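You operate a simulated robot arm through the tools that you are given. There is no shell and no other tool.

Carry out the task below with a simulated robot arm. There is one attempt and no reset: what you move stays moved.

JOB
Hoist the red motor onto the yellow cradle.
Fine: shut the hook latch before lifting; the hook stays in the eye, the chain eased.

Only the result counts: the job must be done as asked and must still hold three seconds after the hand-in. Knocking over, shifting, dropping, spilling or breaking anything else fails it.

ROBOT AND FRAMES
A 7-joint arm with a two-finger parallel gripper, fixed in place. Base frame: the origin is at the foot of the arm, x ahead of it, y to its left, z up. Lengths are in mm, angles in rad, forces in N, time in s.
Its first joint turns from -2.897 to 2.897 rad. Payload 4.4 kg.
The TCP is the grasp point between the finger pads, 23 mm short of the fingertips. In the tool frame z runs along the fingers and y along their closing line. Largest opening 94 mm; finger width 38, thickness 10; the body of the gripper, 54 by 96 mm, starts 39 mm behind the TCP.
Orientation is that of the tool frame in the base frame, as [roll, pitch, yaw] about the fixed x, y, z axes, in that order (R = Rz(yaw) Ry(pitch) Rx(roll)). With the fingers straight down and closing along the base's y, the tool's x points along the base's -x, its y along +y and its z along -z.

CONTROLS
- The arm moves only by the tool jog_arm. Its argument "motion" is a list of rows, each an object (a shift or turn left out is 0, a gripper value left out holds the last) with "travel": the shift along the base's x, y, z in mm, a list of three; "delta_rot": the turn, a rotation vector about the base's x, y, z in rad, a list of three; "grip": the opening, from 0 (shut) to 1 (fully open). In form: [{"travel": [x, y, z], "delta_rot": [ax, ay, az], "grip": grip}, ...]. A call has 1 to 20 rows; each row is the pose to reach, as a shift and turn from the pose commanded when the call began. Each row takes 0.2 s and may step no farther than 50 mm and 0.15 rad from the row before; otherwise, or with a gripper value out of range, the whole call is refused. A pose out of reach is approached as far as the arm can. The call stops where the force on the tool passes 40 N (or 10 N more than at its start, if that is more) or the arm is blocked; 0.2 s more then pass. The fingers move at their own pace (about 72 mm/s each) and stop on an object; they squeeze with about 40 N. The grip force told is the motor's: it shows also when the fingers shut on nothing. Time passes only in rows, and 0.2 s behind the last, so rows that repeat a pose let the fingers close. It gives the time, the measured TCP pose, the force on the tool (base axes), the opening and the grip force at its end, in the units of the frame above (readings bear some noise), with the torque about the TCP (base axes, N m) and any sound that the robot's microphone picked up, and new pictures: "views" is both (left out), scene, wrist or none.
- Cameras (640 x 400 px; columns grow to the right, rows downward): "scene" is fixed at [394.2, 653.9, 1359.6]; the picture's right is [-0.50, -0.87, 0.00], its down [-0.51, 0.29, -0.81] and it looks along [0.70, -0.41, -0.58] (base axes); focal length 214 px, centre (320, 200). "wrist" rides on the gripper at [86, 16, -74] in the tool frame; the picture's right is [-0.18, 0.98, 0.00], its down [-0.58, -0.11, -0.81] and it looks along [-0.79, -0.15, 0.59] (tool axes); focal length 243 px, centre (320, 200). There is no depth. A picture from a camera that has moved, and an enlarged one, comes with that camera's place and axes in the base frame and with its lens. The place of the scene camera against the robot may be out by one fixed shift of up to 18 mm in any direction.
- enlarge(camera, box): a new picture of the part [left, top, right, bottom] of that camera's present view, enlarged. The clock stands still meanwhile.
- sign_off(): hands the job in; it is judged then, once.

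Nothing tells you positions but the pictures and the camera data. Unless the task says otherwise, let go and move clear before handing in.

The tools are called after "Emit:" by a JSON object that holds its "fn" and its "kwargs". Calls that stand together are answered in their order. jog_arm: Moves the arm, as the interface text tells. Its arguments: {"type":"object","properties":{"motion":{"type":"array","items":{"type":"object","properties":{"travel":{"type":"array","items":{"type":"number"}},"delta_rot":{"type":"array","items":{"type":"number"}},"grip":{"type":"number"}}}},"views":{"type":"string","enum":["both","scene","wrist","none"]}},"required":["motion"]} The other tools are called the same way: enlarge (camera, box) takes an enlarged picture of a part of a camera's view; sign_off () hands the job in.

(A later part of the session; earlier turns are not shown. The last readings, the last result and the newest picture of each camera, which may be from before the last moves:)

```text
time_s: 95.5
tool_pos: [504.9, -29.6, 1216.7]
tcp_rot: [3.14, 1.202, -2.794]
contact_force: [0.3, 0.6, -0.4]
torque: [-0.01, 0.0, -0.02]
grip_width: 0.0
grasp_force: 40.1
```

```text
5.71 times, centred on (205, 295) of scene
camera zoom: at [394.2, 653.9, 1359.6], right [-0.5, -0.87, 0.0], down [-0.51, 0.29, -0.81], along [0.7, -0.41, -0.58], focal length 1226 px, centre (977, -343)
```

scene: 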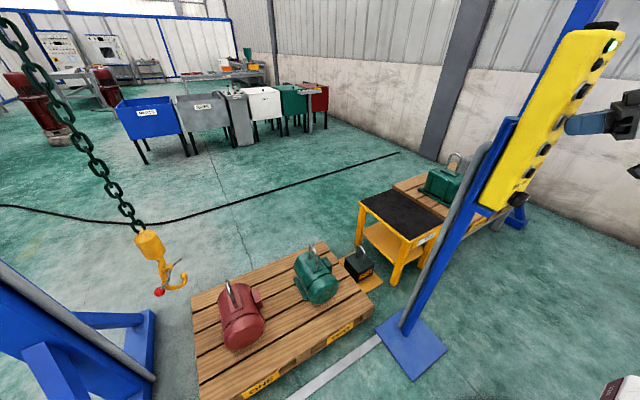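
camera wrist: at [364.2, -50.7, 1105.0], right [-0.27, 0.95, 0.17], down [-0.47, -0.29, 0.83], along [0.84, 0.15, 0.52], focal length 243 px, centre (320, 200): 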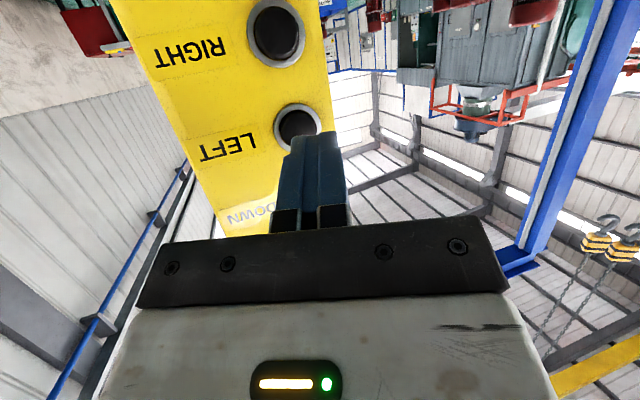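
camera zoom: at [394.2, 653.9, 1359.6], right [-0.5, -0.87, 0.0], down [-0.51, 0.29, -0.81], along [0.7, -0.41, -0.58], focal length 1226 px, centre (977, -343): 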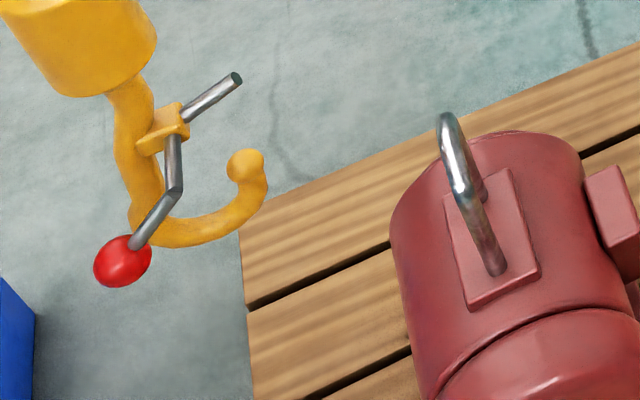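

Emit:
{"fn": "jog_arm", "kwargs": {"motion": [{"travel": [14, 0, 0]}, {"travel": [14, 0, 0]}, {"travel": [14, 0, 0]}, {"travel": [14, 0, 0]}, {"travel": [14, 0, 0]}, {"travel": [14, 0, 0]}, {"travel": [14, 0, 0]}, {"travel": [14, 0, 0]}, {"travel": [14, 0, 0]}, {"travel": [0, 0, 0]}, {"travel": [0, 0, 0]}, {"travel": [0, 0, 0]}, {"travel": [0, 0, 0]}, {"travel": [0, 0, 0]}, {"travel": [0, 0, 0]}], "views": "none"}}

Emit:
{"fn": "enlarge", "kwargs": {"camera": "scene", "box": [150, 260, 260, 330]}}

```text
time_s: 98.8
tool_pos: [503.5, -30.8, 1217.6]
tcp_rot: [3.141, 1.201, -2.794]
contact_force: [0.2, 0.1, -0.3]
torque: [-0.03, -0.04, -0.01]
grip_width: 0.0
grasp_force: 39.8
```

```text
5.71 times, centred on (205, 295) of scene
camera zoom: at [394.2, 653.9, 1359.6], right [-0.5, -0.87, 0.0], down [-0.51, 0.29, -0.81], along [0.7, -0.41, -0.58], focal length 1226 px, centre (977, -343)
```

zoom: 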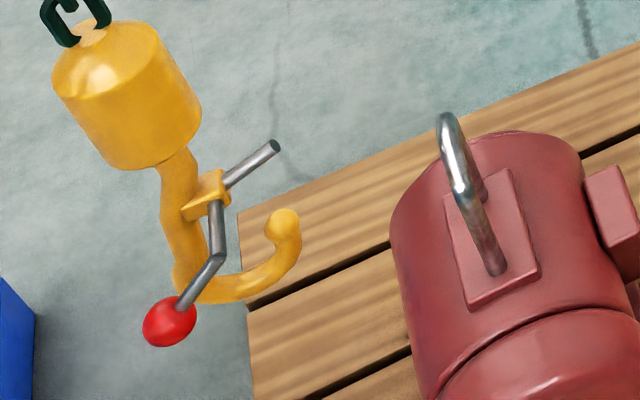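

The hook came down 79 mm as modelled and the tip centre is now at z≈454. The tip needs to pass between the pad and the bar, so its target is ≈409, which is about 45 mm more.

Emit:
{"fn": "jog_arm", "kwargs": {"motion": [{"travel": [14, 0, 0]}, {"travel": [14, 0, 0]}, {"travel": [14, 0, 0]}, {"travel": [14, 0, 0]}, {"travel": [14, 0, 0]}, {"travel": [14, 0, 0]}, {"travel": [14, 0, 0]}, {"travel": [0, 0, 0]}, {"travel": [0, 0, 0]}, {"travel": [0, 0, 0]}, {"travel": [0, 0, 0]}, {"travel": [0, 0, 0]}, {"travel": [0, 0, 0]}], "views": "none"}}

Emit:
{"fn": "enlarge", "kwargs": {"camera": "scene", "box": [150, 260, 260, 330]}}

```text
time_s: 101.5
tool_pos: [504.6, -30.4, 1217.5]
tcp_rot: [3.141, 1.2, -2.794]
contact_force: [-0.8, 0.3, 0.2]
torque: [-0.02, -0.01, -0.02]
grip_width: 0.0
grasp_force: 40.1
```

```text
5.71 times, centred on (205, 295) of scene
camera zoom: at [394.2, 653.9, 1359.6], right [-0.5, -0.87, 0.0], down [-0.51, 0.29, -0.81], along [0.7, -0.41, -0.58], focal length 1226 px, centre (977, -343)
```

zoom: 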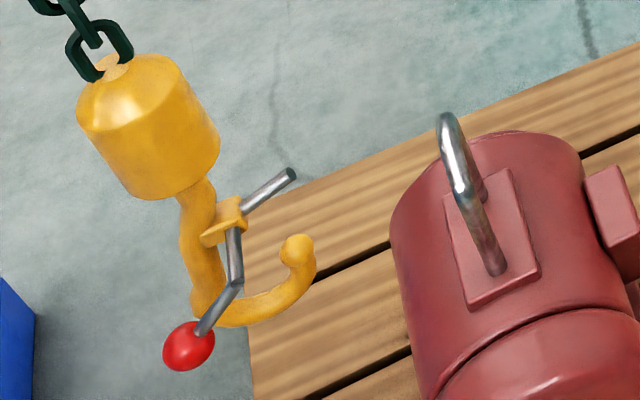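

The tip centre is at z≈419. In this frame the bar centre is at z≈440 and the pad at z≈321, so the best tip height is about 402. One more short tap of about 18 mm.

Emit:
{"fn": "jog_arm", "kwargs": {"motion": [{"travel": [14, 0, 0]}, {"travel": [14, 0, 0]}, {"travel": [14, 0, 0]}, {"travel": [14, 0, 0]}, {"travel": [14, 0, 0]}, {"travel": [0, 0, 0]}, {"travel": [0, 0, 0]}, {"travel": [0, 0, 0]}, {"travel": [0, 0, 0]}, {"travel": [0, 0, 0]}], "views": "none"}}

Emit:
{"fn": "enlarge", "kwargs": {"camera": "scene", "box": [150, 260, 260, 330]}}

```text
time_s: 103.8
tool_pos: [504.1, -31.8, 1216.8]
tcp_rot: [3.14, 1.202, -2.795]
contact_force: [-0.6, 0.1, 0.8]
torque: [0.0, -0.02, 0.0]
grip_width: 0.0
grasp_force: 40.1
```

```text
5.71 times, centred on (205, 295) of scene
camera zoom: at [394.2, 653.9, 1359.6], right [-0.5, -0.87, 0.0], down [-0.51, 0.29, -0.81], along [0.7, -0.41, -0.58], focal length 1226 px, centre (977, -343)
```

zoom: 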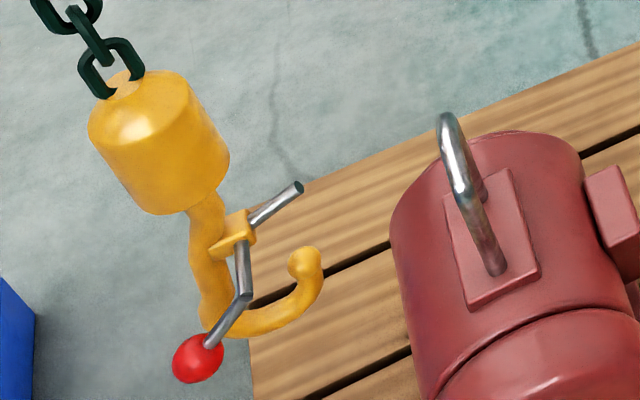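

The tip height is now 400, which is ideal. Next I'll move to the RIGHT button and bring the hook towards the eye in short taps, letting it settle between them.

Emit:
{"fn": "jog_arm", "kwargs": {"motion": [{"travel": [-4, 0, -40]}, {"travel": [-4, 0, -80]}, {"travel": [0, 0, -117]}, {"travel": [0, 0, -117]}], "views": "wrist"}}

Emit:
{"fn": "enlarge", "kwargs": {"camera": "scene", "box": [480, 100, 640, 230]}}

```text
time_s: 104.8
tool_pos: [505.1, -29.9, 1100.0]
tcp_rot: [3.139, 1.198, -2.796]
contact_force: [0.3, -0.3, 0.5]
torque: [-0.02, -0.01, 0.01]
grip_width: 0.0
grasp_force: 40.6
camera wrist: at [405.2, -49.7, 1045.4], right [-0.27, 0.95, 0.17], down [-0.47, -0.29, 0.83], along [0.84, 0.15, 0.52], focal length 243 px, centre (320, 200)
```

wrist: 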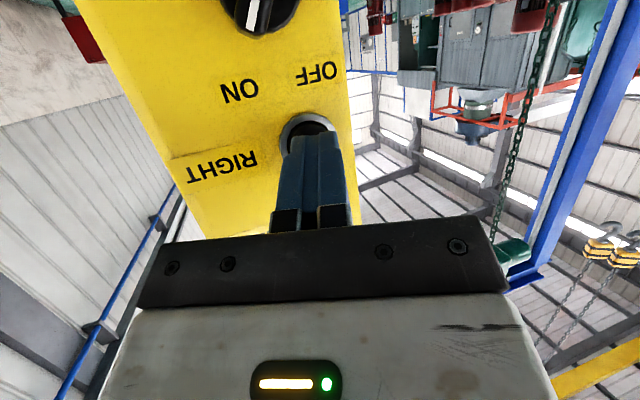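

```text
3.08 times, centred on (560, 165) of scene
camera zoom: at [394.2, 653.9, 1359.6], right [-0.5, -0.87, 0.0], down [-0.51, 0.29, -0.81], along [0.7, -0.41, -0.58], focal length 660 px, centre (-418, 308)
```

zoom: 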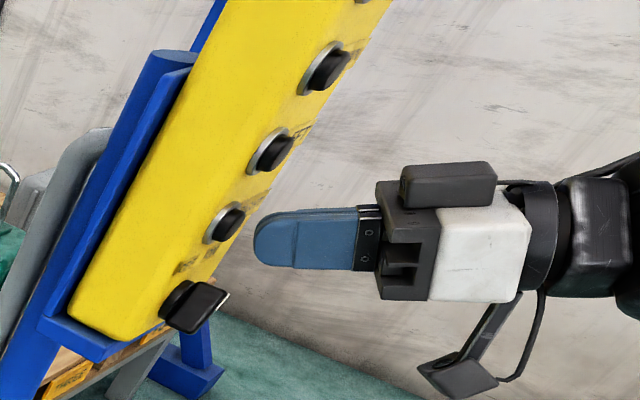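

Emit:
{"fn": "jog_arm", "kwargs": {"motion": [{"travel": [14, 0, 0]}, {"travel": [14, 0, 0]}, {"travel": [14, 0, 0]}, {"travel": [14, 0, 0]}, {"travel": [14, 0, 0]}, {"travel": [14, 0, 0]}, {"travel": [14, 0, 0]}, {"travel": [0, 0, 0]}, {"travel": [0, 0, 0]}, {"travel": [0, 0, 0]}, {"travel": [0, 0, 0]}, {"travel": [0, 0, 0]}, {"travel": [0, 0, 0]}, {"travel": [0, 0, 0]}, {"travel": [0, 0, 0]}, {"travel": [0, 0, 0]}, {"travel": [0, 0, 0]}, {"travel": [0, 0, 0]}, {"travel": [0, 0, 0]}, {"travel": [0, 0, 0]}], "views": "none"}}

Emit:
{"fn": "enlarge", "kwargs": {"camera": "scene", "box": [150, 260, 260, 330]}}

```text
time_s: 109.0
tool_pos: [504.5, -29.8, 1100.7]
tcp_rot: [3.141, 1.2, -2.795]
contact_force: [0.1, -0.2, -0.1]
torque: [-0.02, 0.04, -0.02]
grip_width: 0.0
grasp_force: 39.3
```

```text
5.71 times, centred on (205, 295) of scene
camera zoom: at [394.2, 653.9, 1359.6], right [-0.5, -0.87, 0.0], down [-0.51, 0.29, -0.81], along [0.7, -0.41, -0.58], focal length 1226 px, centre (977, -343)
```

zoom: 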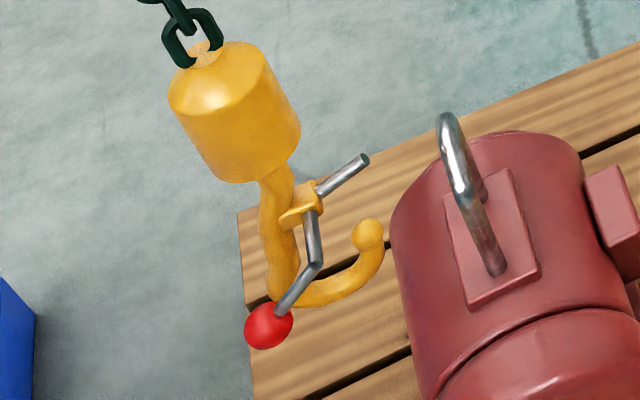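

The hook moved 45 mm and its height is unchanged. Another identical tap.

Emit:
{"fn": "jog_arm", "kwargs": {"motion": [{"travel": [14, 0, 0]}, {"travel": [14, 0, 0]}, {"travel": [14, 0, 0]}, {"travel": [14, 0, 0]}, {"travel": [14, 0, 0]}, {"travel": [14, 0, 0]}, {"travel": [14, 0, 0]}, {"travel": [0, 0, 0]}, {"travel": [0, 0, 0]}, {"travel": [0, 0, 0]}, {"travel": [0, 0, 0]}, {"travel": [0, 0, 0]}, {"travel": [0, 0, 0]}, {"travel": [0, 0, 0]}, {"travel": [0, 0, 0]}, {"travel": [0, 0, 0]}, {"travel": [0, 0, 0]}, {"travel": [0, 0, 0]}, {"travel": [0, 0, 0]}, {"travel": [0, 0, 0]}], "views": "none"}}

Emit:
{"fn": "enlarge", "kwargs": {"camera": "scene", "box": [150, 260, 260, 330]}}

Emit:
{"fn": "jog_arm", "kwargs": {"motion": [{"travel": [0, 0, 0]}, {"travel": [0, 0, 0]}, {"travel": [0, 0, 0]}, {"travel": [0, 0, 0]}], "views": "none"}}

Emit:
{"fn": "enlarge", "kwargs": {"camera": "scene", "box": [180, 260, 290, 330]}}

```text
time_s: 113.2
tool_pos: [504.5, -30.4, 1100.3]
tcp_rot: [3.141, 1.2, -2.794]
contact_force: [-0.2, -0.2, -1.0]
torque: [0.03, 0.01, -0.02]
grip_width: 0.0
grasp_force: 40.2
```

```text
5.71 times, centred on (205, 295) of scene
camera zoom: at [394.2, 653.9, 1359.6], right [-0.5, -0.87, 0.0], down [-0.51, 0.29, -0.81], along [0.7, -0.41, -0.58], focal length 1226 px, centre (977, -343)
```

zoom: 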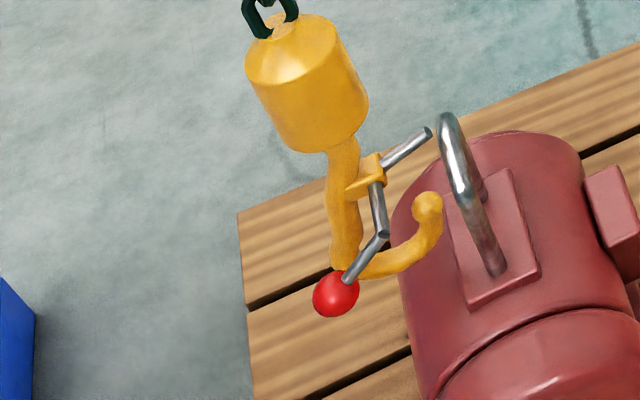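

```text
time_s: 114.2
tool_pos: [504.9, -30.0, 1099.7]
tcp_rot: [3.139, 1.2, -2.796]
contact_force: [0.4, 0.3, -0.3]
torque: [0.0, -0.03, 0.0]
grip_width: 0.0
grasp_force: 39.9
```

```text
5.71 times, centred on (235, 295) of scene
camera zoom: at [394.2, 653.9, 1359.6], right [-0.5, -0.87, 0.0], down [-0.51, 0.29, -0.81], along [0.7, -0.41, -0.58], focal length 1226 px, centre (806, -343)
```

zoom: 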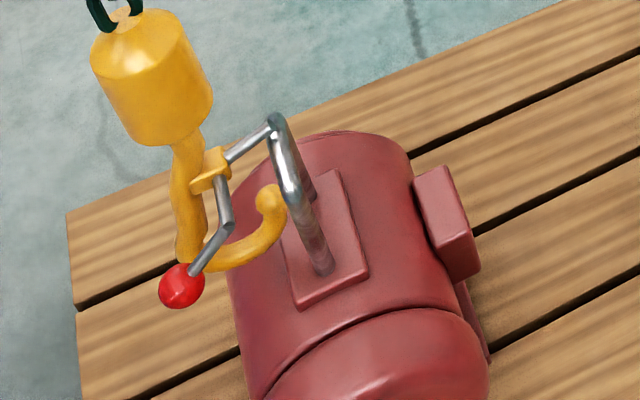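

The hook is swinging gently; the gate's end passes well above the bar and the tip well below it, as planned. I'll let it settle before the last taps.

Emit:
{"fn": "jog_arm", "kwargs": {"motion": [{"travel": [0, 0, 0]}, {"travel": [0, 0, 0]}, {"travel": [0, 0, 0]}, {"travel": [0, 0, 0]}, {"travel": [0, 0, 0]}, {"travel": [0, 0, 0]}, {"travel": [0, 0, 0]}, {"travel": [0, 0, 0]}, {"travel": [0, 0, 0]}, {"travel": [0, 0, 0]}, {"travel": [0, 0, 0]}, {"travel": [0, 0, 0]}, {"travel": [0, 0, 0]}, {"travel": [0, 0, 0]}, {"travel": [0, 0, 0]}, {"travel": [0, 0, 0]}, {"travel": [0, 0, 0]}, {"travel": [0, 0, 0]}], "views": "none"}}

Emit:
{"fn": "enlarge", "kwargs": {"camera": "scene", "box": [180, 260, 290, 330]}}

Emit:
{"fn": "jog_arm", "kwargs": {"motion": [{"travel": [0, 0, 0]}, {"travel": [0, 0, 0]}, {"travel": [0, 0, 0]}], "views": "none"}}

Emit:
{"fn": "enlarge", "kwargs": {"camera": "scene", "box": [180, 260, 290, 330]}}

```text
time_s: 118.0
tool_pos: [504.9, -30.6, 1100.2]
tcp_rot: [3.141, 1.201, -2.795]
contact_force: [-0.1, -0.4, 0.1]
torque: [0.01, -0.03, 0.0]
grip_width: 0.0
grasp_force: 39.3
```

```text
5.71 times, centred on (235, 295) of scene
camera zoom: at [394.2, 653.9, 1359.6], right [-0.5, -0.87, 0.0], down [-0.51, 0.29, -0.81], along [0.7, -0.41, -0.58], focal length 1226 px, centre (806, -343)
```

zoom: 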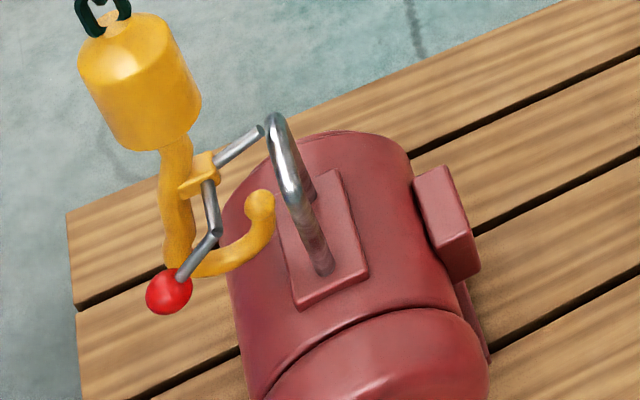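

```text
time_s: 118.8
tool_pos: [504.6, -31.0, 1099.7]
tcp_rot: [3.14, 1.2, -2.797]
contact_force: [-0.8, 0.0, 0.1]
torque: [-0.02, 0.0, 0.02]
grip_width: 0.0
grasp_force: 40.4
```

```text
5.71 times, centred on (235, 295) of scene
camera zoom: at [394.2, 653.9, 1359.6], right [-0.5, -0.87, 0.0], down [-0.51, 0.29, -0.81], along [0.7, -0.41, -0.58], focal length 1226 px, centre (806, -343)
```

zoom: 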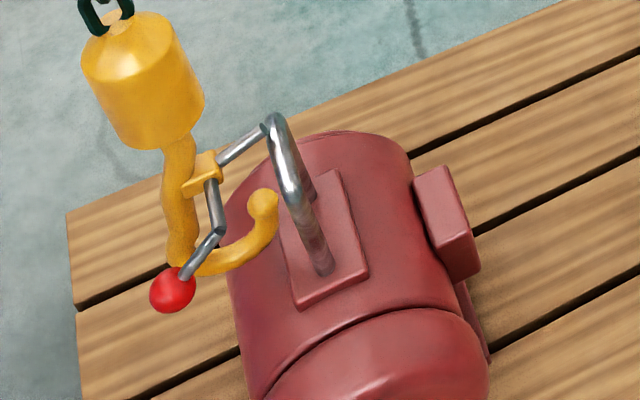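

The hook is settled at y≈791, 54 mm to go. I'll do a 33 mm tap, settle, then a 21 mm tap.

Emit:
{"fn": "jog_arm", "kwargs": {"motion": [{"travel": [14, 0, 0]}, {"travel": [14, 0, 0]}, {"travel": [14, 0, 0]}, {"travel": [14, 0, 0]}, {"travel": [14, 0, 0]}, {"travel": [14, 0, 0]}, {"travel": [0, 0, 0]}, {"travel": [0, 0, 0]}, {"travel": [0, 0, 0]}, {"travel": [0, 0, 0]}, {"travel": [0, 0, 0]}, {"travel": [0, 0, 0]}, {"travel": [0, 0, 0]}, {"travel": [0, 0, 0]}, {"travel": [0, 0, 0]}, {"travel": [0, 0, 0]}, {"travel": [0, 0, 0]}, {"travel": [0, 0, 0]}, {"travel": [0, 0, 0]}, {"travel": [0, 0, 0]}], "views": "none"}}

Emit:
{"fn": "jog_arm", "kwargs": {"motion": [{"travel": [0, 0, 0]}, {"travel": [0, 0, 0]}, {"travel": [0, 0, 0]}, {"travel": [0, 0, 0]}, {"travel": [0, 0, 0]}, {"travel": [0, 0, 0]}, {"travel": [0, 0, 0]}, {"travel": [0, 0, 0]}, {"travel": [0, 0, 0]}, {"travel": [0, 0, 0]}, {"travel": [0, 0, 0]}, {"travel": [0, 0, 0]}, {"travel": [0, 0, 0]}], "views": "none"}}

Emit:
{"fn": "enlarge", "kwargs": {"camera": "scene", "box": [180, 260, 290, 330]}}

```text
time_s: 123.0
tool_pos: [504.6, -32.1, 1099.6]
tcp_rot: [3.138, 1.201, -2.793]
contact_force: [0.3, -0.2, -0.2]
torque: [-0.01, 0.03, -0.01]
grip_width: 0.0
grasp_force: 40.3
```

```text
time_s: 125.8
tool_pos: [503.6, -31.5, 1099.2]
tcp_rot: [3.14, 1.2, -2.794]
contact_force: [0.3, 0.5, -1.2]
torque: [0.03, 0.02, -0.02]
grip_width: 0.0
grasp_force: 40.3
```

```text
5.71 times, centred on (235, 295) of scene
camera zoom: at [394.2, 653.9, 1359.6], right [-0.5, -0.87, 0.0], down [-0.51, 0.29, -0.81], along [0.7, -0.41, -0.58], focal length 1226 px, centre (806, -343)
```

zoom: 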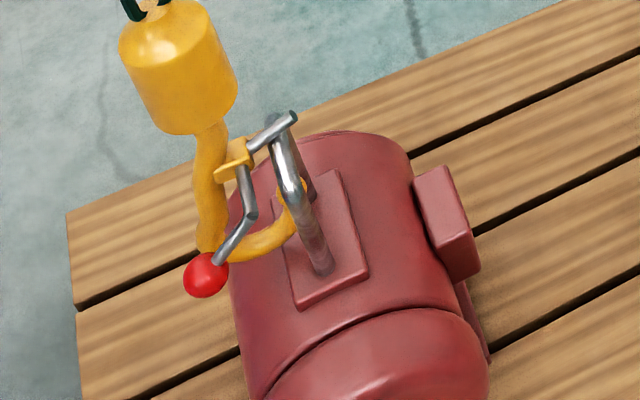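

The tip is passing under the bar cleanly and the hook is at y≈765. One more tap of about 25 mm.

Emit:
{"fn": "jog_arm", "kwargs": {"motion": [{"travel": [14, 0, 0]}, {"travel": [14, 0, 0]}, {"travel": [14, 0, 0]}, {"travel": [14, 0, 0]}, {"travel": [14, 0, 0]}, {"travel": [14, 0, 0]}, {"travel": [0, 0, 0]}, {"travel": [0, 0, 0]}, {"travel": [0, 0, 0]}, {"travel": [0, 0, 0]}, {"travel": [0, 0, 0]}, {"travel": [0, 0, 0]}, {"travel": [0, 0, 0]}, {"travel": [0, 0, 0]}, {"travel": [0, 0, 0]}, {"travel": [0, 0, 0]}, {"travel": [0, 0, 0]}, {"travel": [0, 0, 0]}, {"travel": [0, 0, 0]}, {"travel": [0, 0, 0]}], "views": "none"}}

Emit:
{"fn": "enlarge", "kwargs": {"camera": "scene", "box": [180, 260, 290, 330]}}

Emit:
{"fn": "jog_arm", "kwargs": {"motion": [{"travel": [0, 0, 0]}, {"travel": [0, 0, 0]}, {"travel": [0, 0, 0]}, {"travel": [0, 0, 0]}, {"travel": [0, 0, 0]}, {"travel": [0, 0, 0]}, {"travel": [0, 0, 0]}, {"travel": [0, 0, 0]}, {"travel": [0, 0, 0]}, {"travel": [0, 0, 0]}, {"travel": [0, 0, 0]}, {"travel": [0, 0, 0]}, {"travel": [0, 0, 0]}], "views": "none"}}

Emit:
{"fn": "enlarge", "kwargs": {"camera": "scene", "box": [180, 260, 290, 330]}}

```text
time_s: 129.9
tool_pos: [504.4, -30.3, 1098.5]
tcp_rot: [3.14, 1.203, -2.795]
contact_force: [0.9, 0.5, 0.2]
torque: [-0.01, 0.01, 0.05]
grip_width: 0.1
grasp_force: 40.4
```

```text
5.71 times, centred on (235, 295) of scene
camera zoom: at [394.2, 653.9, 1359.6], right [-0.5, -0.87, 0.0], down [-0.51, 0.29, -0.81], along [0.7, -0.41, -0.58], focal length 1226 px, centre (806, -343)
```

zoom: 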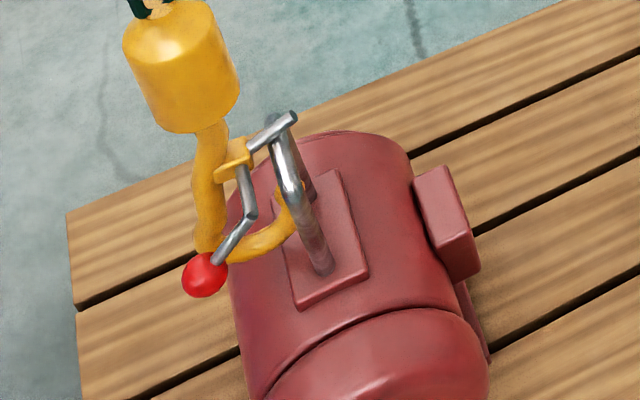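

```text
time_s: 132.8
tool_pos: [504.9, -30.7, 1099.7]
tcp_rot: [3.14, 1.201, -2.794]
contact_force: [0.5, -0.6, 0.1]
torque: [0.01, 0.03, 0.01]
grip_width: 0.0
grasp_force: 40.2
```

```text
5.71 times, centred on (235, 295) of scene
camera zoom: at [394.2, 653.9, 1359.6], right [-0.5, -0.87, 0.0], down [-0.51, 0.29, -0.81], along [0.7, -0.41, -0.58], focal length 1226 px, centre (806, -343)
```

zoom: 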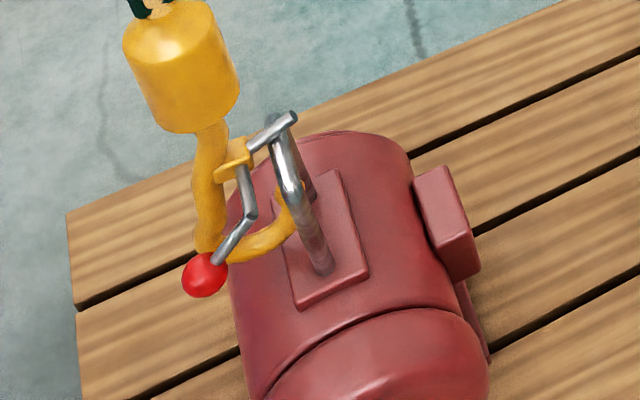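

The hook barely moved although the trolley did, so something is touching. I'll look much closer.

Emit:
{"fn": "enlarge", "kwargs": {"camera": "scene", "box": [210, 275, 245, 310]}}

Emit:
{"fn": "enlarge", "kwargs": {"camera": "scene", "box": [190, 250, 270, 320]}}

```text
11.43 times, centred on (228, 292) of scene
camera zoom: at [394.2, 653.9, 1359.6], right [-0.5, -0.87, 0.0], down [-0.51, 0.29, -0.81], along [0.7, -0.41, -0.58], focal length 2451 px, centre (1377, -857)
```

zoom: 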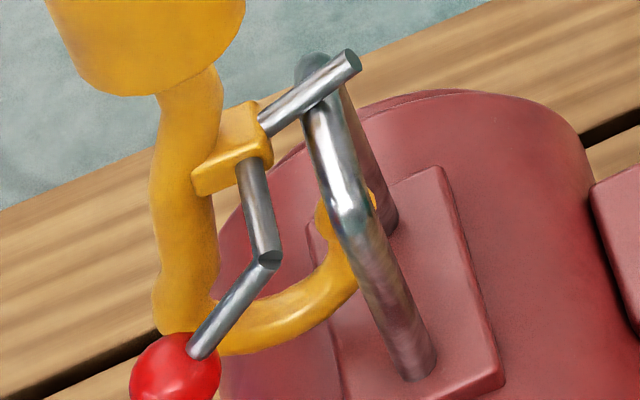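

```text
5.71 times, centred on (230, 285) of scene
camera zoom: at [394.2, 653.9, 1359.6], right [-0.5, -0.87, 0.0], down [-0.51, 0.29, -0.81], along [0.7, -0.41, -0.58], focal length 1226 px, centre (834, -286)
```

zoom: 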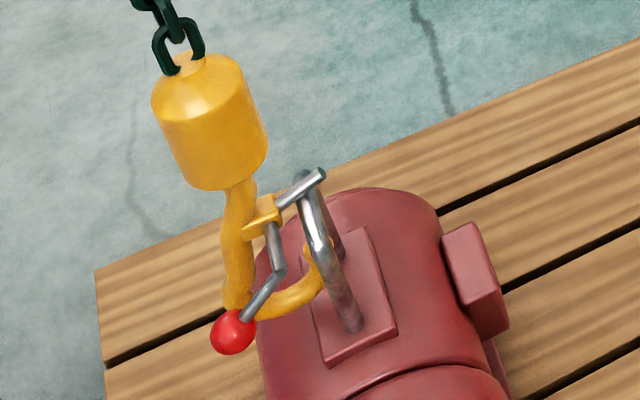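

Emit:
{"fn": "enlarge", "kwargs": {"camera": "scene", "box": [0, 0, 4, 160]}}

Emit:
{"fn": "enlarge", "kwargs": {"camera": "scene", "box": [60, 0, 260, 330]}}

```text
2.50 times, centred on (2, 80) of scene
camera zoom: at [394.2, 653.9, 1359.6], right [-0.5, -0.87, 0.0], down [-0.51, 0.29, -0.81], along [0.7, -0.41, -0.58], focal length 536 px, centre (1115, 500)
```

zoom: 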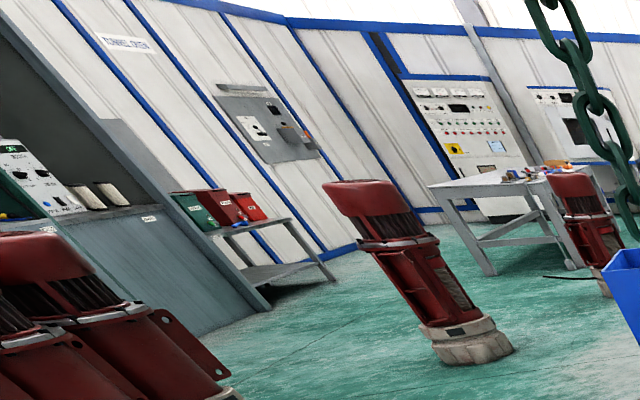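

```text
1.21 times, centred on (160, 165) of scene
camera zoom: at [394.2, 653.9, 1359.6], right [-0.5, -0.87, 0.0], down [-0.51, 0.29, -0.81], along [0.7, -0.41, -0.58], focal length 260 px, centre (514, 242)
```

zoom: 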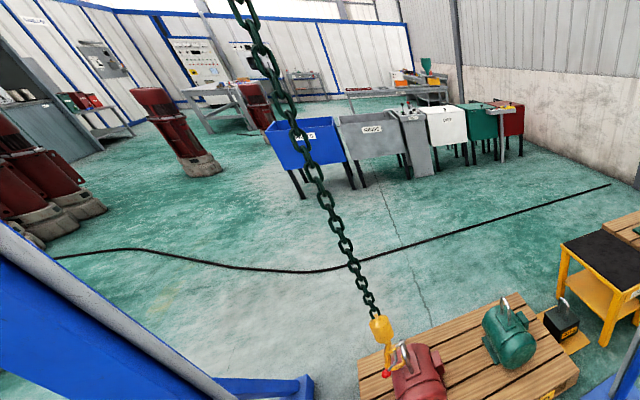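

The chain leans about 3°, so the hook has been held since y≈765 even though the tip looks clear of the bar. Before anything else I'll take the sideways pull off with a LEFT tap.

Emit:
{"fn": "jog_arm", "kwargs": {"motion": [{"travel": [-2, 0, 30]}, {"travel": [0, 0, 56]}, {"travel": [14, 0, 56]}, {"travel": [14, 0, 56]}, {"travel": [14, 0, 56]}, {"travel": [14, 0, 56]}, {"travel": [14, 0, 56]}, {"travel": [14, 0, 56]}, {"travel": [0, 0, 56]}, {"travel": [0, 0, 56]}, {"travel": [0, 0, 56]}, {"travel": [0, 0, 56]}, {"travel": [0, 0, 56]}, {"travel": [0, 0, 56]}, {"travel": [0, 0, 56]}, {"travel": [0, 0, 56]}, {"travel": [0, 0, 56]}, {"travel": [0, 0, 56]}], "views": "none"}}

Emit:
{"fn": "enlarge", "kwargs": {"camera": "scene", "box": [210, 275, 245, 310]}}

Emit:
{"fn": "enlarge", "kwargs": {"camera": "scene", "box": [60, 0, 260, 330]}}

```text
time_s: 136.6
tool_pos: [504.4, -30.2, 1156.1]
tcp_rot: [3.139, 1.202, -2.794]
contact_force: [0.4, 0.1, 0.0]
torque: [-0.02, 0.0, -0.02]
grip_width: 0.0
grasp_force: 40.0
```

```text
11.43 times, centred on (228, 292) of scene
camera zoom: at [394.2, 653.9, 1359.6], right [-0.5, -0.87, 0.0], down [-0.51, 0.29, -0.81], along [0.7, -0.41, -0.58], focal length 2451 px, centre (1377, -857)
```

zoom: 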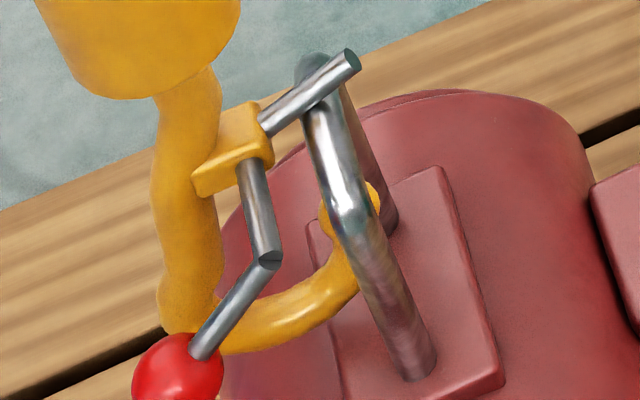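

```text
1.21 times, centred on (160, 165) of scene
camera zoom: at [394.2, 653.9, 1359.6], right [-0.5, -0.87, 0.0], down [-0.51, 0.29, -0.81], along [0.7, -0.41, -0.58], focal length 260 px, centre (514, 242)
```

zoom: 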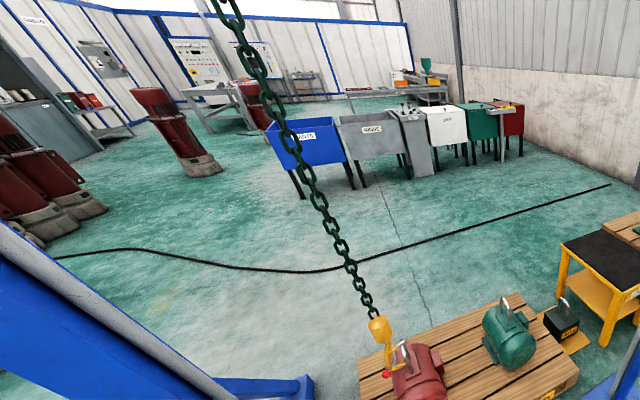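

The hook is held by light contact: probably its tip is catching the rounded inner corner of the eye, slightly too high. I'll ease the trolley back LEFT until the chain hangs vertical, then lower a little.

Emit:
{"fn": "jog_arm", "kwargs": {"motion": [{"travel": [14, 0, 0]}, {"travel": [14, 0, 0]}, {"travel": [14, 0, 0]}, {"travel": [14, 0, 0]}, {"travel": [14, 0, 0]}, {"travel": [14, 0, 0]}, {"travel": [14, 0, 0]}, {"travel": [0, 0, 0]}, {"travel": [0, 0, 0]}, {"travel": [0, 0, 0]}, {"travel": [0, 0, 0]}, {"travel": [0, 0, 0]}, {"travel": [0, 0, 0]}, {"travel": [0, 0, 0]}, {"travel": [0, 0, 0]}, {"travel": [0, 0, 0]}, {"travel": [0, 0, 0]}, {"travel": [0, 0, 0]}, {"travel": [0, 0, 0]}, {"travel": [0, 0, 0]}], "views": "none"}}

Emit:
{"fn": "jog_arm", "kwargs": {"motion": [{"travel": [0, 0, 0]}, {"travel": [0, 0, 0]}, {"travel": [0, 0, 0]}, {"travel": [0, 0, 0]}, {"travel": [0, 0, 0]}, {"travel": [0, 0, 0]}, {"travel": [0, 0, 0]}, {"travel": [0, 0, 0]}, {"travel": [0, 0, 0]}, {"travel": [0, 0, 0]}, {"travel": [0, 0, 0]}, {"travel": [0, 0, 0]}, {"travel": [0, 0, 0]}], "views": "none"}}

Emit:
{"fn": "enlarge", "kwargs": {"camera": "scene", "box": [210, 275, 245, 310]}}

Emit:
{"fn": "enlarge", "kwargs": {"camera": "scene", "box": [60, 0, 260, 330]}}

```text
time_s: 140.8
tool_pos: [504.5, -31.1, 1156.0]
tcp_rot: [3.141, 1.201, -2.795]
contact_force: [-0.1, -0.5, 0.1]
torque: [0.0, 0.01, -0.03]
grip_width: 0.0
grasp_force: 40.2
```

```text
time_s: 143.6
tool_pos: [503.6, -30.7, 1155.7]
tcp_rot: [3.141, 1.2, -2.795]
contact_force: [0.6, 0.0, 0.4]
torque: [-0.04, -0.02, 0.01]
grip_width: 0.1
grasp_force: 40.1
```

```text
11.43 times, centred on (228, 292) of scene
camera zoom: at [394.2, 653.9, 1359.6], right [-0.5, -0.87, 0.0], down [-0.51, 0.29, -0.81], along [0.7, -0.41, -0.58], focal length 2451 px, centre (1377, -857)
```

zoom: 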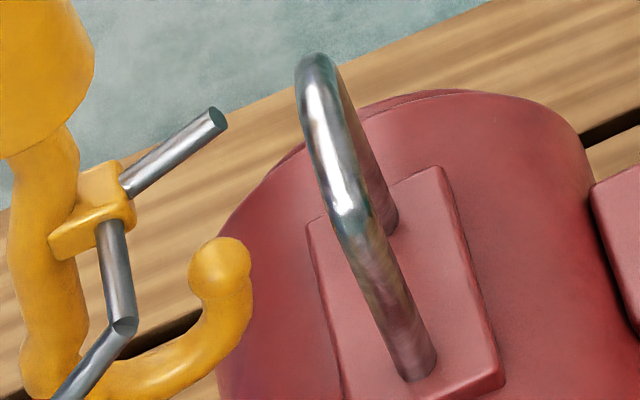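

```text
1.21 times, centred on (160, 165) of scene
camera zoom: at [394.2, 653.9, 1359.6], right [-0.5, -0.87, 0.0], down [-0.51, 0.29, -0.81], along [0.7, -0.41, -0.58], focal length 260 px, centre (514, 242)
```

zoom: 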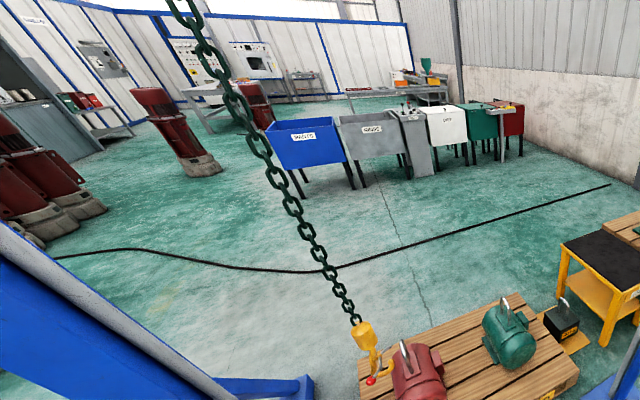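

The hook is hanging free again at y≈817. The earlier contact was at about the height of the bar's top, so the open gate was most likely riding on the bar, which means the hook was slightly low. I'll raise it a touch with UP before trying again.

Emit:
{"fn": "jog_arm", "kwargs": {"motion": [{"travel": [-6, 0, 40]}, {"travel": [-6, 0, 80]}, {"travel": [-2, 0, 117]}, {"travel": [0, 0, 117]}], "views": "wrist"}}

Emit:
{"fn": "enlarge", "kwargs": {"camera": "scene", "box": [500, 40, 640, 180]}}

```text
time_s: 144.6
tool_pos: [504.4, -31.5, 1274.3]
tcp_rot: [3.139, 1.2, -2.793]
contact_force: [0.8, 0.8, -0.4]
torque: [-0.05, -0.02, 0.0]
grip_width: 0.0
grasp_force: 40.4
camera wrist: at [404.3, -50.6, 1219.4], right [-0.27, 0.95, 0.17], down [-0.47, -0.29, 0.83], along [0.84, 0.15, 0.52], focal length 243 px, centre (320, 200)
```

wrist: 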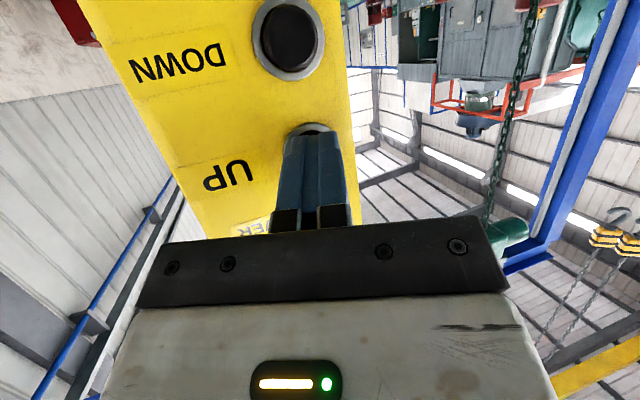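

```text
2.86 times, centred on (570, 110) of scene
camera zoom: at [394.2, 653.9, 1359.6], right [-0.5, -0.87, 0.0], down [-0.51, 0.29, -0.81], along [0.7, -0.41, -0.58], focal length 613 px, centre (-394, 457)
```

zoom: 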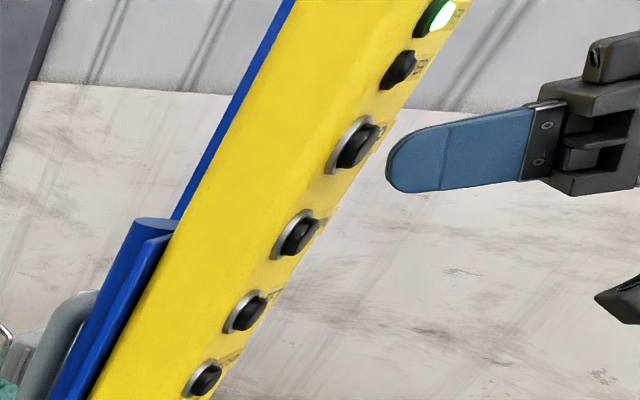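

Emit:
{"fn": "jog_arm", "kwargs": {"motion": [{"travel": [14, 0, 0]}, {"travel": [14, 0, 0]}, {"travel": [14, 0, 0]}, {"travel": [14, 0, 0]}, {"travel": [0, 0, 0]}, {"travel": [0, 0, 0]}, {"travel": [0, 0, 0]}, {"travel": [0, 0, 0]}, {"travel": [0, 0, 0]}], "views": "none"}}

Emit:
{"fn": "enlarge", "kwargs": {"camera": "scene", "box": [210, 275, 245, 310]}}

```text
time_s: 146.6
tool_pos: [505.0, -29.0, 1274.2]
tcp_rot: [3.139, 1.201, -2.794]
contact_force: [-0.2, -0.4, 0.0]
torque: [-0.01, 0.0, -0.02]
grip_width: 0.1
grasp_force: 39.9
```

```text
11.43 times, centred on (228, 292) of scene
camera zoom: at [394.2, 653.9, 1359.6], right [-0.5, -0.87, 0.0], down [-0.51, 0.29, -0.81], along [0.7, -0.41, -0.58], focal length 2451 px, centre (1377, -857)
```

zoom: 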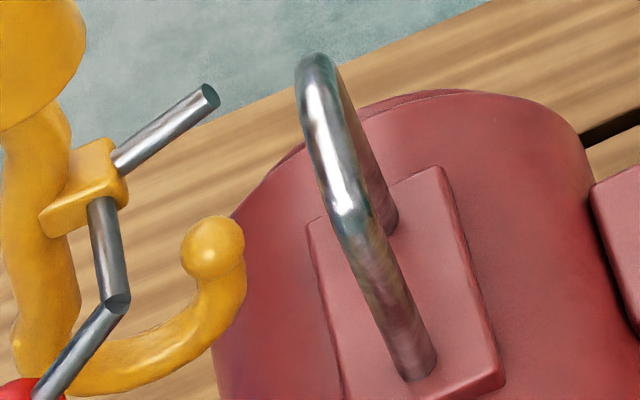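

The tip is up 15 mm. I'll go back to RIGHT and move in again, watching how it passes.

Emit:
{"fn": "jog_arm", "kwargs": {"motion": [{"travel": [-6, 0, -45]}, {"travel": [-6, 0, -90]}, {"travel": [-6, 0, -135]}, {"travel": [0, 0, -174]}, {"travel": [14, 0, -174]}, {"travel": [14, 0, -174]}, {"travel": [14, 0, -174]}, {"travel": [14, 0, -174]}, {"travel": [14, 0, -174]}, {"travel": [14, 0, -174]}, {"travel": [14, 0, -174]}, {"travel": [0, 0, -174]}, {"travel": [0, 0, -174]}, {"travel": [0, 0, -174]}, {"travel": [0, 0, -174]}, {"travel": [0, 0, -174]}, {"travel": [0, 0, -174]}, {"travel": [0, 0, -174]}, {"travel": [0, 0, -174]}, {"travel": [0, 0, -174]}], "views": "none"}}

Emit:
{"fn": "jog_arm", "kwargs": {"motion": [{"travel": [0, 0, 0]}, {"travel": [0, 0, 0]}, {"travel": [0, 0, 0]}, {"travel": [0, 0, 0]}, {"travel": [0, 0, 0]}, {"travel": [0, 0, 0]}, {"travel": [0, 0, 0]}, {"travel": [0, 0, 0]}, {"travel": [0, 0, 0]}, {"travel": [0, 0, 0]}, {"travel": [0, 0, 0]}, {"travel": [0, 0, 0]}, {"travel": [0, 0, 0]}], "views": "none"}}

Emit:
{"fn": "enlarge", "kwargs": {"camera": "scene", "box": [210, 275, 245, 310]}}

Emit:
{"fn": "enlarge", "kwargs": {"camera": "scene", "box": [60, 0, 260, 330]}}

```text
time_s: 150.8
tool_pos: [505.3, -30.0, 1099.8]
tcp_rot: [-3.141, 1.199, -2.794]
contact_force: [0.4, -0.8, -1.0]
torque: [0.02, -0.03, 0.0]
grip_width: 0.3
grasp_force: 39.5
```

```text
time_s: 153.6
tool_pos: [505.4, -30.4, 1098.8]
tcp_rot: [3.141, 1.2, -2.794]
contact_force: [0.1, 0.7, -0.6]
torque: [0.01, 0.0, 0.01]
grip_width: 0.0
grasp_force: 39.8
```

```text
11.43 times, centred on (228, 292) of scene
camera zoom: at [394.2, 653.9, 1359.6], right [-0.5, -0.87, 0.0], down [-0.51, 0.29, -0.81], along [0.7, -0.41, -0.58], focal length 2451 px, centre (1377, -857)
```

zoom: 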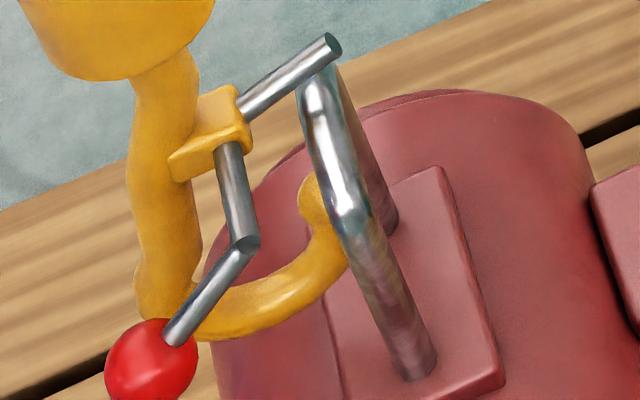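

```text
1.21 times, centred on (160, 165) of scene
camera zoom: at [394.2, 653.9, 1359.6], right [-0.5, -0.87, 0.0], down [-0.51, 0.29, -0.81], along [0.7, -0.41, -0.58], focal length 260 px, centre (514, 242)
```

zoom: 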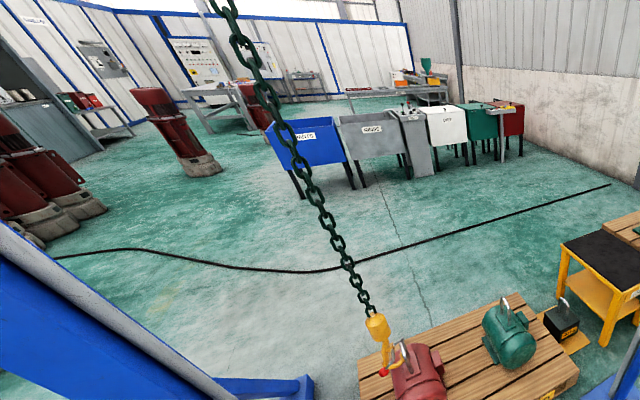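

Emit:
{"fn": "jog_arm", "kwargs": {"motion": [{"travel": [14, 0, 0]}, {"travel": [14, 0, 0]}, {"travel": [14, 0, 0]}, {"travel": [14, 0, 0]}, {"travel": [14, 0, 0]}, {"travel": [14, 0, 0]}, {"travel": [0, 0, 0]}, {"travel": [0, 0, 0]}, {"travel": [0, 0, 0]}, {"travel": [0, 0, 0]}, {"travel": [0, 0, 0]}, {"travel": [0, 0, 0]}, {"travel": [0, 0, 0]}, {"travel": [0, 0, 0]}, {"travel": [0, 0, 0]}, {"travel": [0, 0, 0]}, {"travel": [0, 0, 0]}, {"travel": [0, 0, 0]}, {"travel": [0, 0, 0]}, {"travel": [0, 0, 0]}], "views": "none"}}

Emit:
{"fn": "enlarge", "kwargs": {"camera": "scene", "box": [210, 275, 245, 310]}}

Emit:
{"fn": "enlarge", "kwargs": {"camera": "scene", "box": [80, 0, 130, 60]}}

```text
time_s: 157.8
tool_pos: [504.3, -30.1, 1098.9]
tcp_rot: [3.139, 1.201, -2.794]
contact_force: [0.6, -0.5, -0.2]
torque: [-0.01, -0.01, -0.04]
grip_width: 0.0
grasp_force: 40.2
```

```text
11.43 times, centred on (228, 292) of scene
camera zoom: at [394.2, 653.9, 1359.6], right [-0.5, -0.87, 0.0], down [-0.51, 0.29, -0.81], along [0.7, -0.41, -0.58], focal length 2451 px, centre (1377, -857)
```

zoom: 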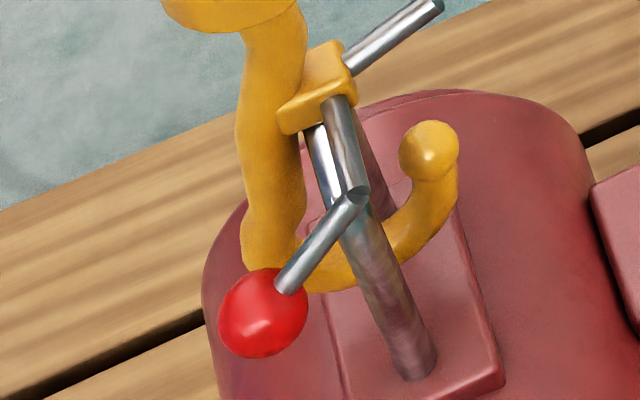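

```text
6.67 times, centred on (105, 30) of scene
camera zoom: at [394.2, 653.9, 1359.6], right [-0.5, -0.87, 0.0], down [-0.51, 0.29, -0.81], along [0.7, -0.41, -0.58], focal length 1430 px, centre (1753, 1333)
```

zoom: 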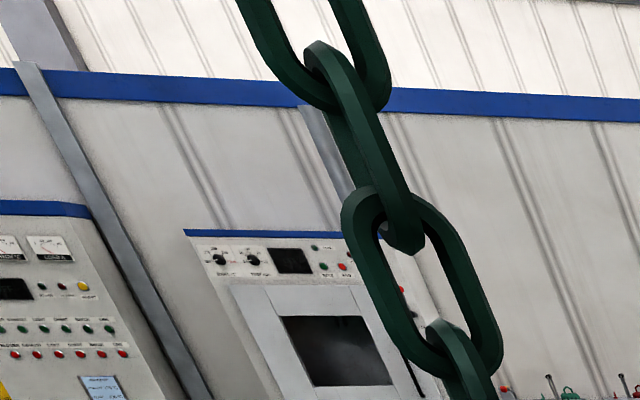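

Excellent: raising it did the trick. The tip is now through the eye, and the bar sits inside the hook with hook y≈731. Now a short UP tap to bring the bar deeper into the bowl, staying well short of lifting.

Emit:
{"fn": "jog_arm", "kwargs": {"motion": [{"travel": [-6, 0, 45]}, {"travel": [-6, 0, 90]}, {"travel": [-6, 0, 135]}, {"travel": [0, 0, 174]}, {"travel": [14, 0, 174]}, {"travel": [14, 0, 174]}, {"travel": [14, 0, 174]}, {"travel": [14, 0, 174]}, {"travel": [0, 0, 174]}, {"travel": [0, 0, 174]}, {"travel": [0, 0, 174]}, {"travel": [0, 0, 174]}, {"travel": [0, 0, 174]}], "views": "none"}}

Emit:
{"fn": "enlarge", "kwargs": {"camera": "scene", "box": [210, 275, 245, 310]}}

```text
time_s: 160.6
tool_pos: [503.9, -30.7, 1272.1]
tcp_rot: [3.139, 1.2, -2.794]
contact_force: [-0.6, -0.4, -0.1]
torque: [-0.01, 0.01, -0.03]
grip_width: 0.0
grasp_force: 40.7
```

```text
11.43 times, centred on (228, 292) of scene
camera zoom: at [394.2, 653.9, 1359.6], right [-0.5, -0.87, 0.0], down [-0.51, 0.29, -0.81], along [0.7, -0.41, -0.58], focal length 2451 px, centre (1377, -857)
```

zoom: 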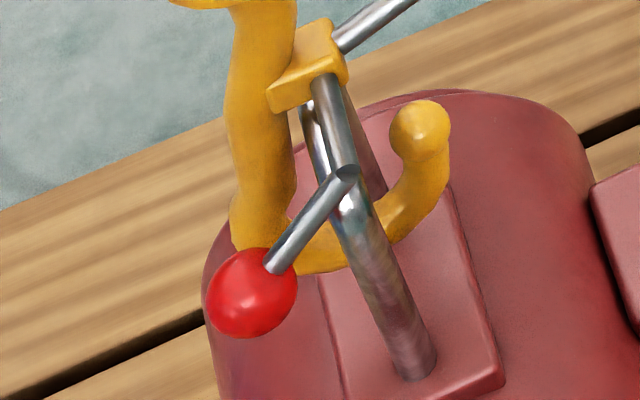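

Emit:
{"fn": "jog_arm", "kwargs": {"motion": [{"travel": [14, 0, 0]}, {"travel": [14, 0, 0]}, {"travel": [14, 0, 0]}, {"travel": [14, 0, 0]}, {"travel": [0, 0, 0]}, {"travel": [0, 0, 0]}, {"travel": [0, 0, 0]}, {"travel": [0, 0, 0]}, {"travel": [0, 0, 0]}], "views": "none"}}

Emit:
{"fn": "enlarge", "kwargs": {"camera": "scene", "box": [210, 275, 245, 310]}}

Emit:
{"fn": "enlarge", "kwargs": {"camera": "scene", "box": [190, 240, 270, 310]}}

```text
time_s: 162.6
tool_pos: [505.0, -30.5, 1271.5]
tcp_rot: [3.139, 1.201, -2.795]
contact_force: [0.3, -0.3, 0.1]
torque: [0.02, 0.0, -0.01]
grip_width: 0.0
grasp_force: 40.0
```

```text
11.43 times, centred on (228, 292) of scene
camera zoom: at [394.2, 653.9, 1359.6], right [-0.5, -0.87, 0.0], down [-0.51, 0.29, -0.81], along [0.7, -0.41, -0.58], focal length 2451 px, centre (1377, -857)
```

zoom: 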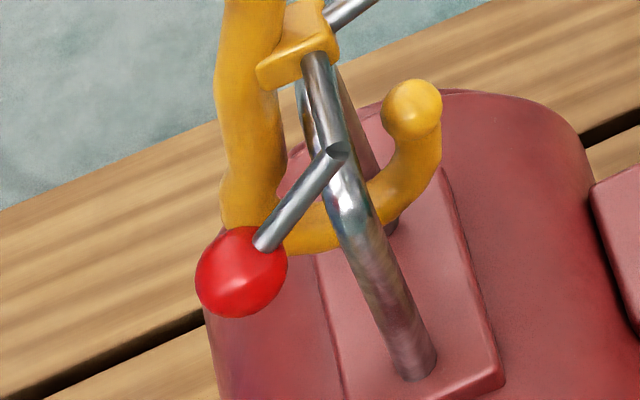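

```text
5.71 times, centred on (230, 275) of scene
camera zoom: at [394.2, 653.9, 1359.6], right [-0.5, -0.87, 0.0], down [-0.51, 0.29, -0.81], along [0.7, -0.41, -0.58], focal length 1226 px, centre (834, -229)
```

zoom: 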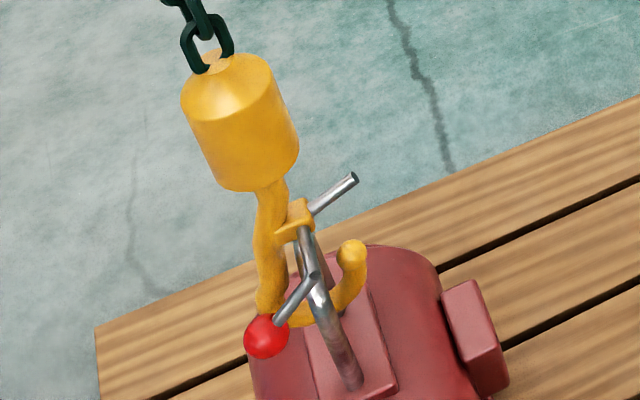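

The hook is in the eye with about 20 mm of slack, the latch is still open and the ball is near (1041, 765, 485). Now the arm goes to the latch: first back and up from the pendant along the known route.

Emit:
{"fn": "jog_arm", "kwargs": {"motion": [{"travel": [-30, 0, 0]}, {"travel": [-50, 0, 0]}, {"travel": [-50, -10, 35], "delta_rot": [-0.0511, 0.0911, 0.0036]}, {"travel": [-50, -25, 72], "delta_rot": [-0.1023, 0.1822, 0.0072]}, {"travel": [-51, -42, 109], "delta_rot": [-0.1534, 0.2733, 0.0108]}, {"travel": [-51, -60, 145], "delta_rot": [-0.2046, 0.3645, 0.0145]}, {"travel": [-52, -78, 180], "delta_rot": [-0.2557, 0.4556, 0.0181]}, {"travel": [-52, -94, 215], "delta_rot": [-0.3069, 0.5467, 0.0217]}, {"travel": [-52, -108, 247], "delta_rot": [-0.358, 0.6378, 0.0253]}], "views": "wrist"}}

```text
time_s: 164.6
tool_pos: [452.0, -139.2, 1518.4]
tcp_rot: [-3.032, 0.469, -2.679]
contact_force: [-0.6, -0.2, -0.1]
torque: [-0.02, 0.03, 0.01]
grip_width: 0.0
grasp_force: 39.6
camera wrist: at [343.9, -166.4, 1544.2], right [-0.25, 0.97, -0.01], down [0.14, 0.05, 0.99], along [0.96, 0.24, -0.15], focal length 243 px, centre (320, 200)
```

wrist: 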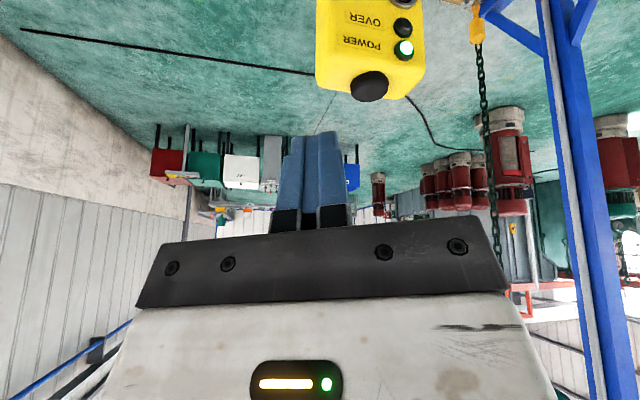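

Emit:
{"fn": "jog_arm", "kwargs": {"motion": [{"travel": [30, -5, 25]}, {"travel": [70, -10, 45]}, {"travel": [110, -15, 65]}, {"travel": [150, -20, 80]}, {"travel": [167, -5, 90], "delta_rot": [-0.0602, -0.0159, 0.1155]}, {"travel": [184, 15, 100], "delta_rot": [-0.1205, -0.0318, 0.231]}, {"travel": [201, 35, 110], "delta_rot": [-0.1807, -0.0476, 0.3465]}, {"travel": [218, 55, 120], "delta_rot": [-0.241, -0.0635, 0.462]}, {"travel": [235, 75, 128], "delta_rot": [-0.3012, -0.0794, 0.5775]}, {"travel": [252, 95, 136], "delta_rot": [-0.3615, -0.0953, 0.693]}, {"travel": [269, 118, 144], "delta_rot": [-0.4217, -0.1112, 0.8085]}, {"travel": [284, 141, 152], "delta_rot": [-0.482, -0.127, 0.924]}], "views": "wrist"}}

```text
time_s: 167.2
tool_pos: [731.2, -33.5, 1669.5]
tcp_rot: [-2.64, 0.247, -1.559]
contact_force: [0.2, 0.8, 0.7]
torque: [-0.02, -0.04, -0.04]
grip_width: 0.0
grasp_force: 39.9
out of reach, approached as far as the arm can: row 4, 5, 6, 7, 8, 9, 10, 11, 12
camera wrist: at [682.9, -132.0, 1702.0], right [-0.87, 0.29, -0.41], down [-0.3, 0.37, 0.88], along [0.41, 0.88, -0.24], focal length 243 px, centre (320, 200)
```

wrist: 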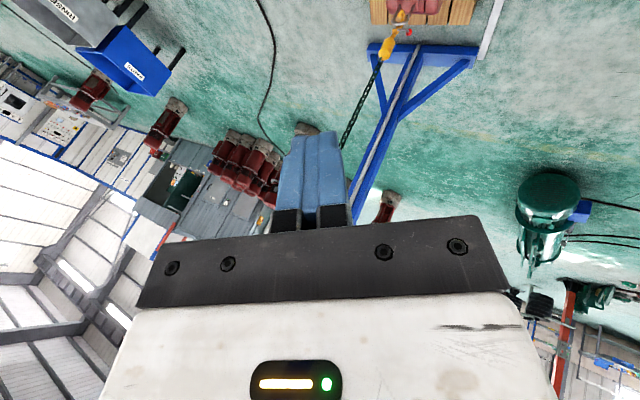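

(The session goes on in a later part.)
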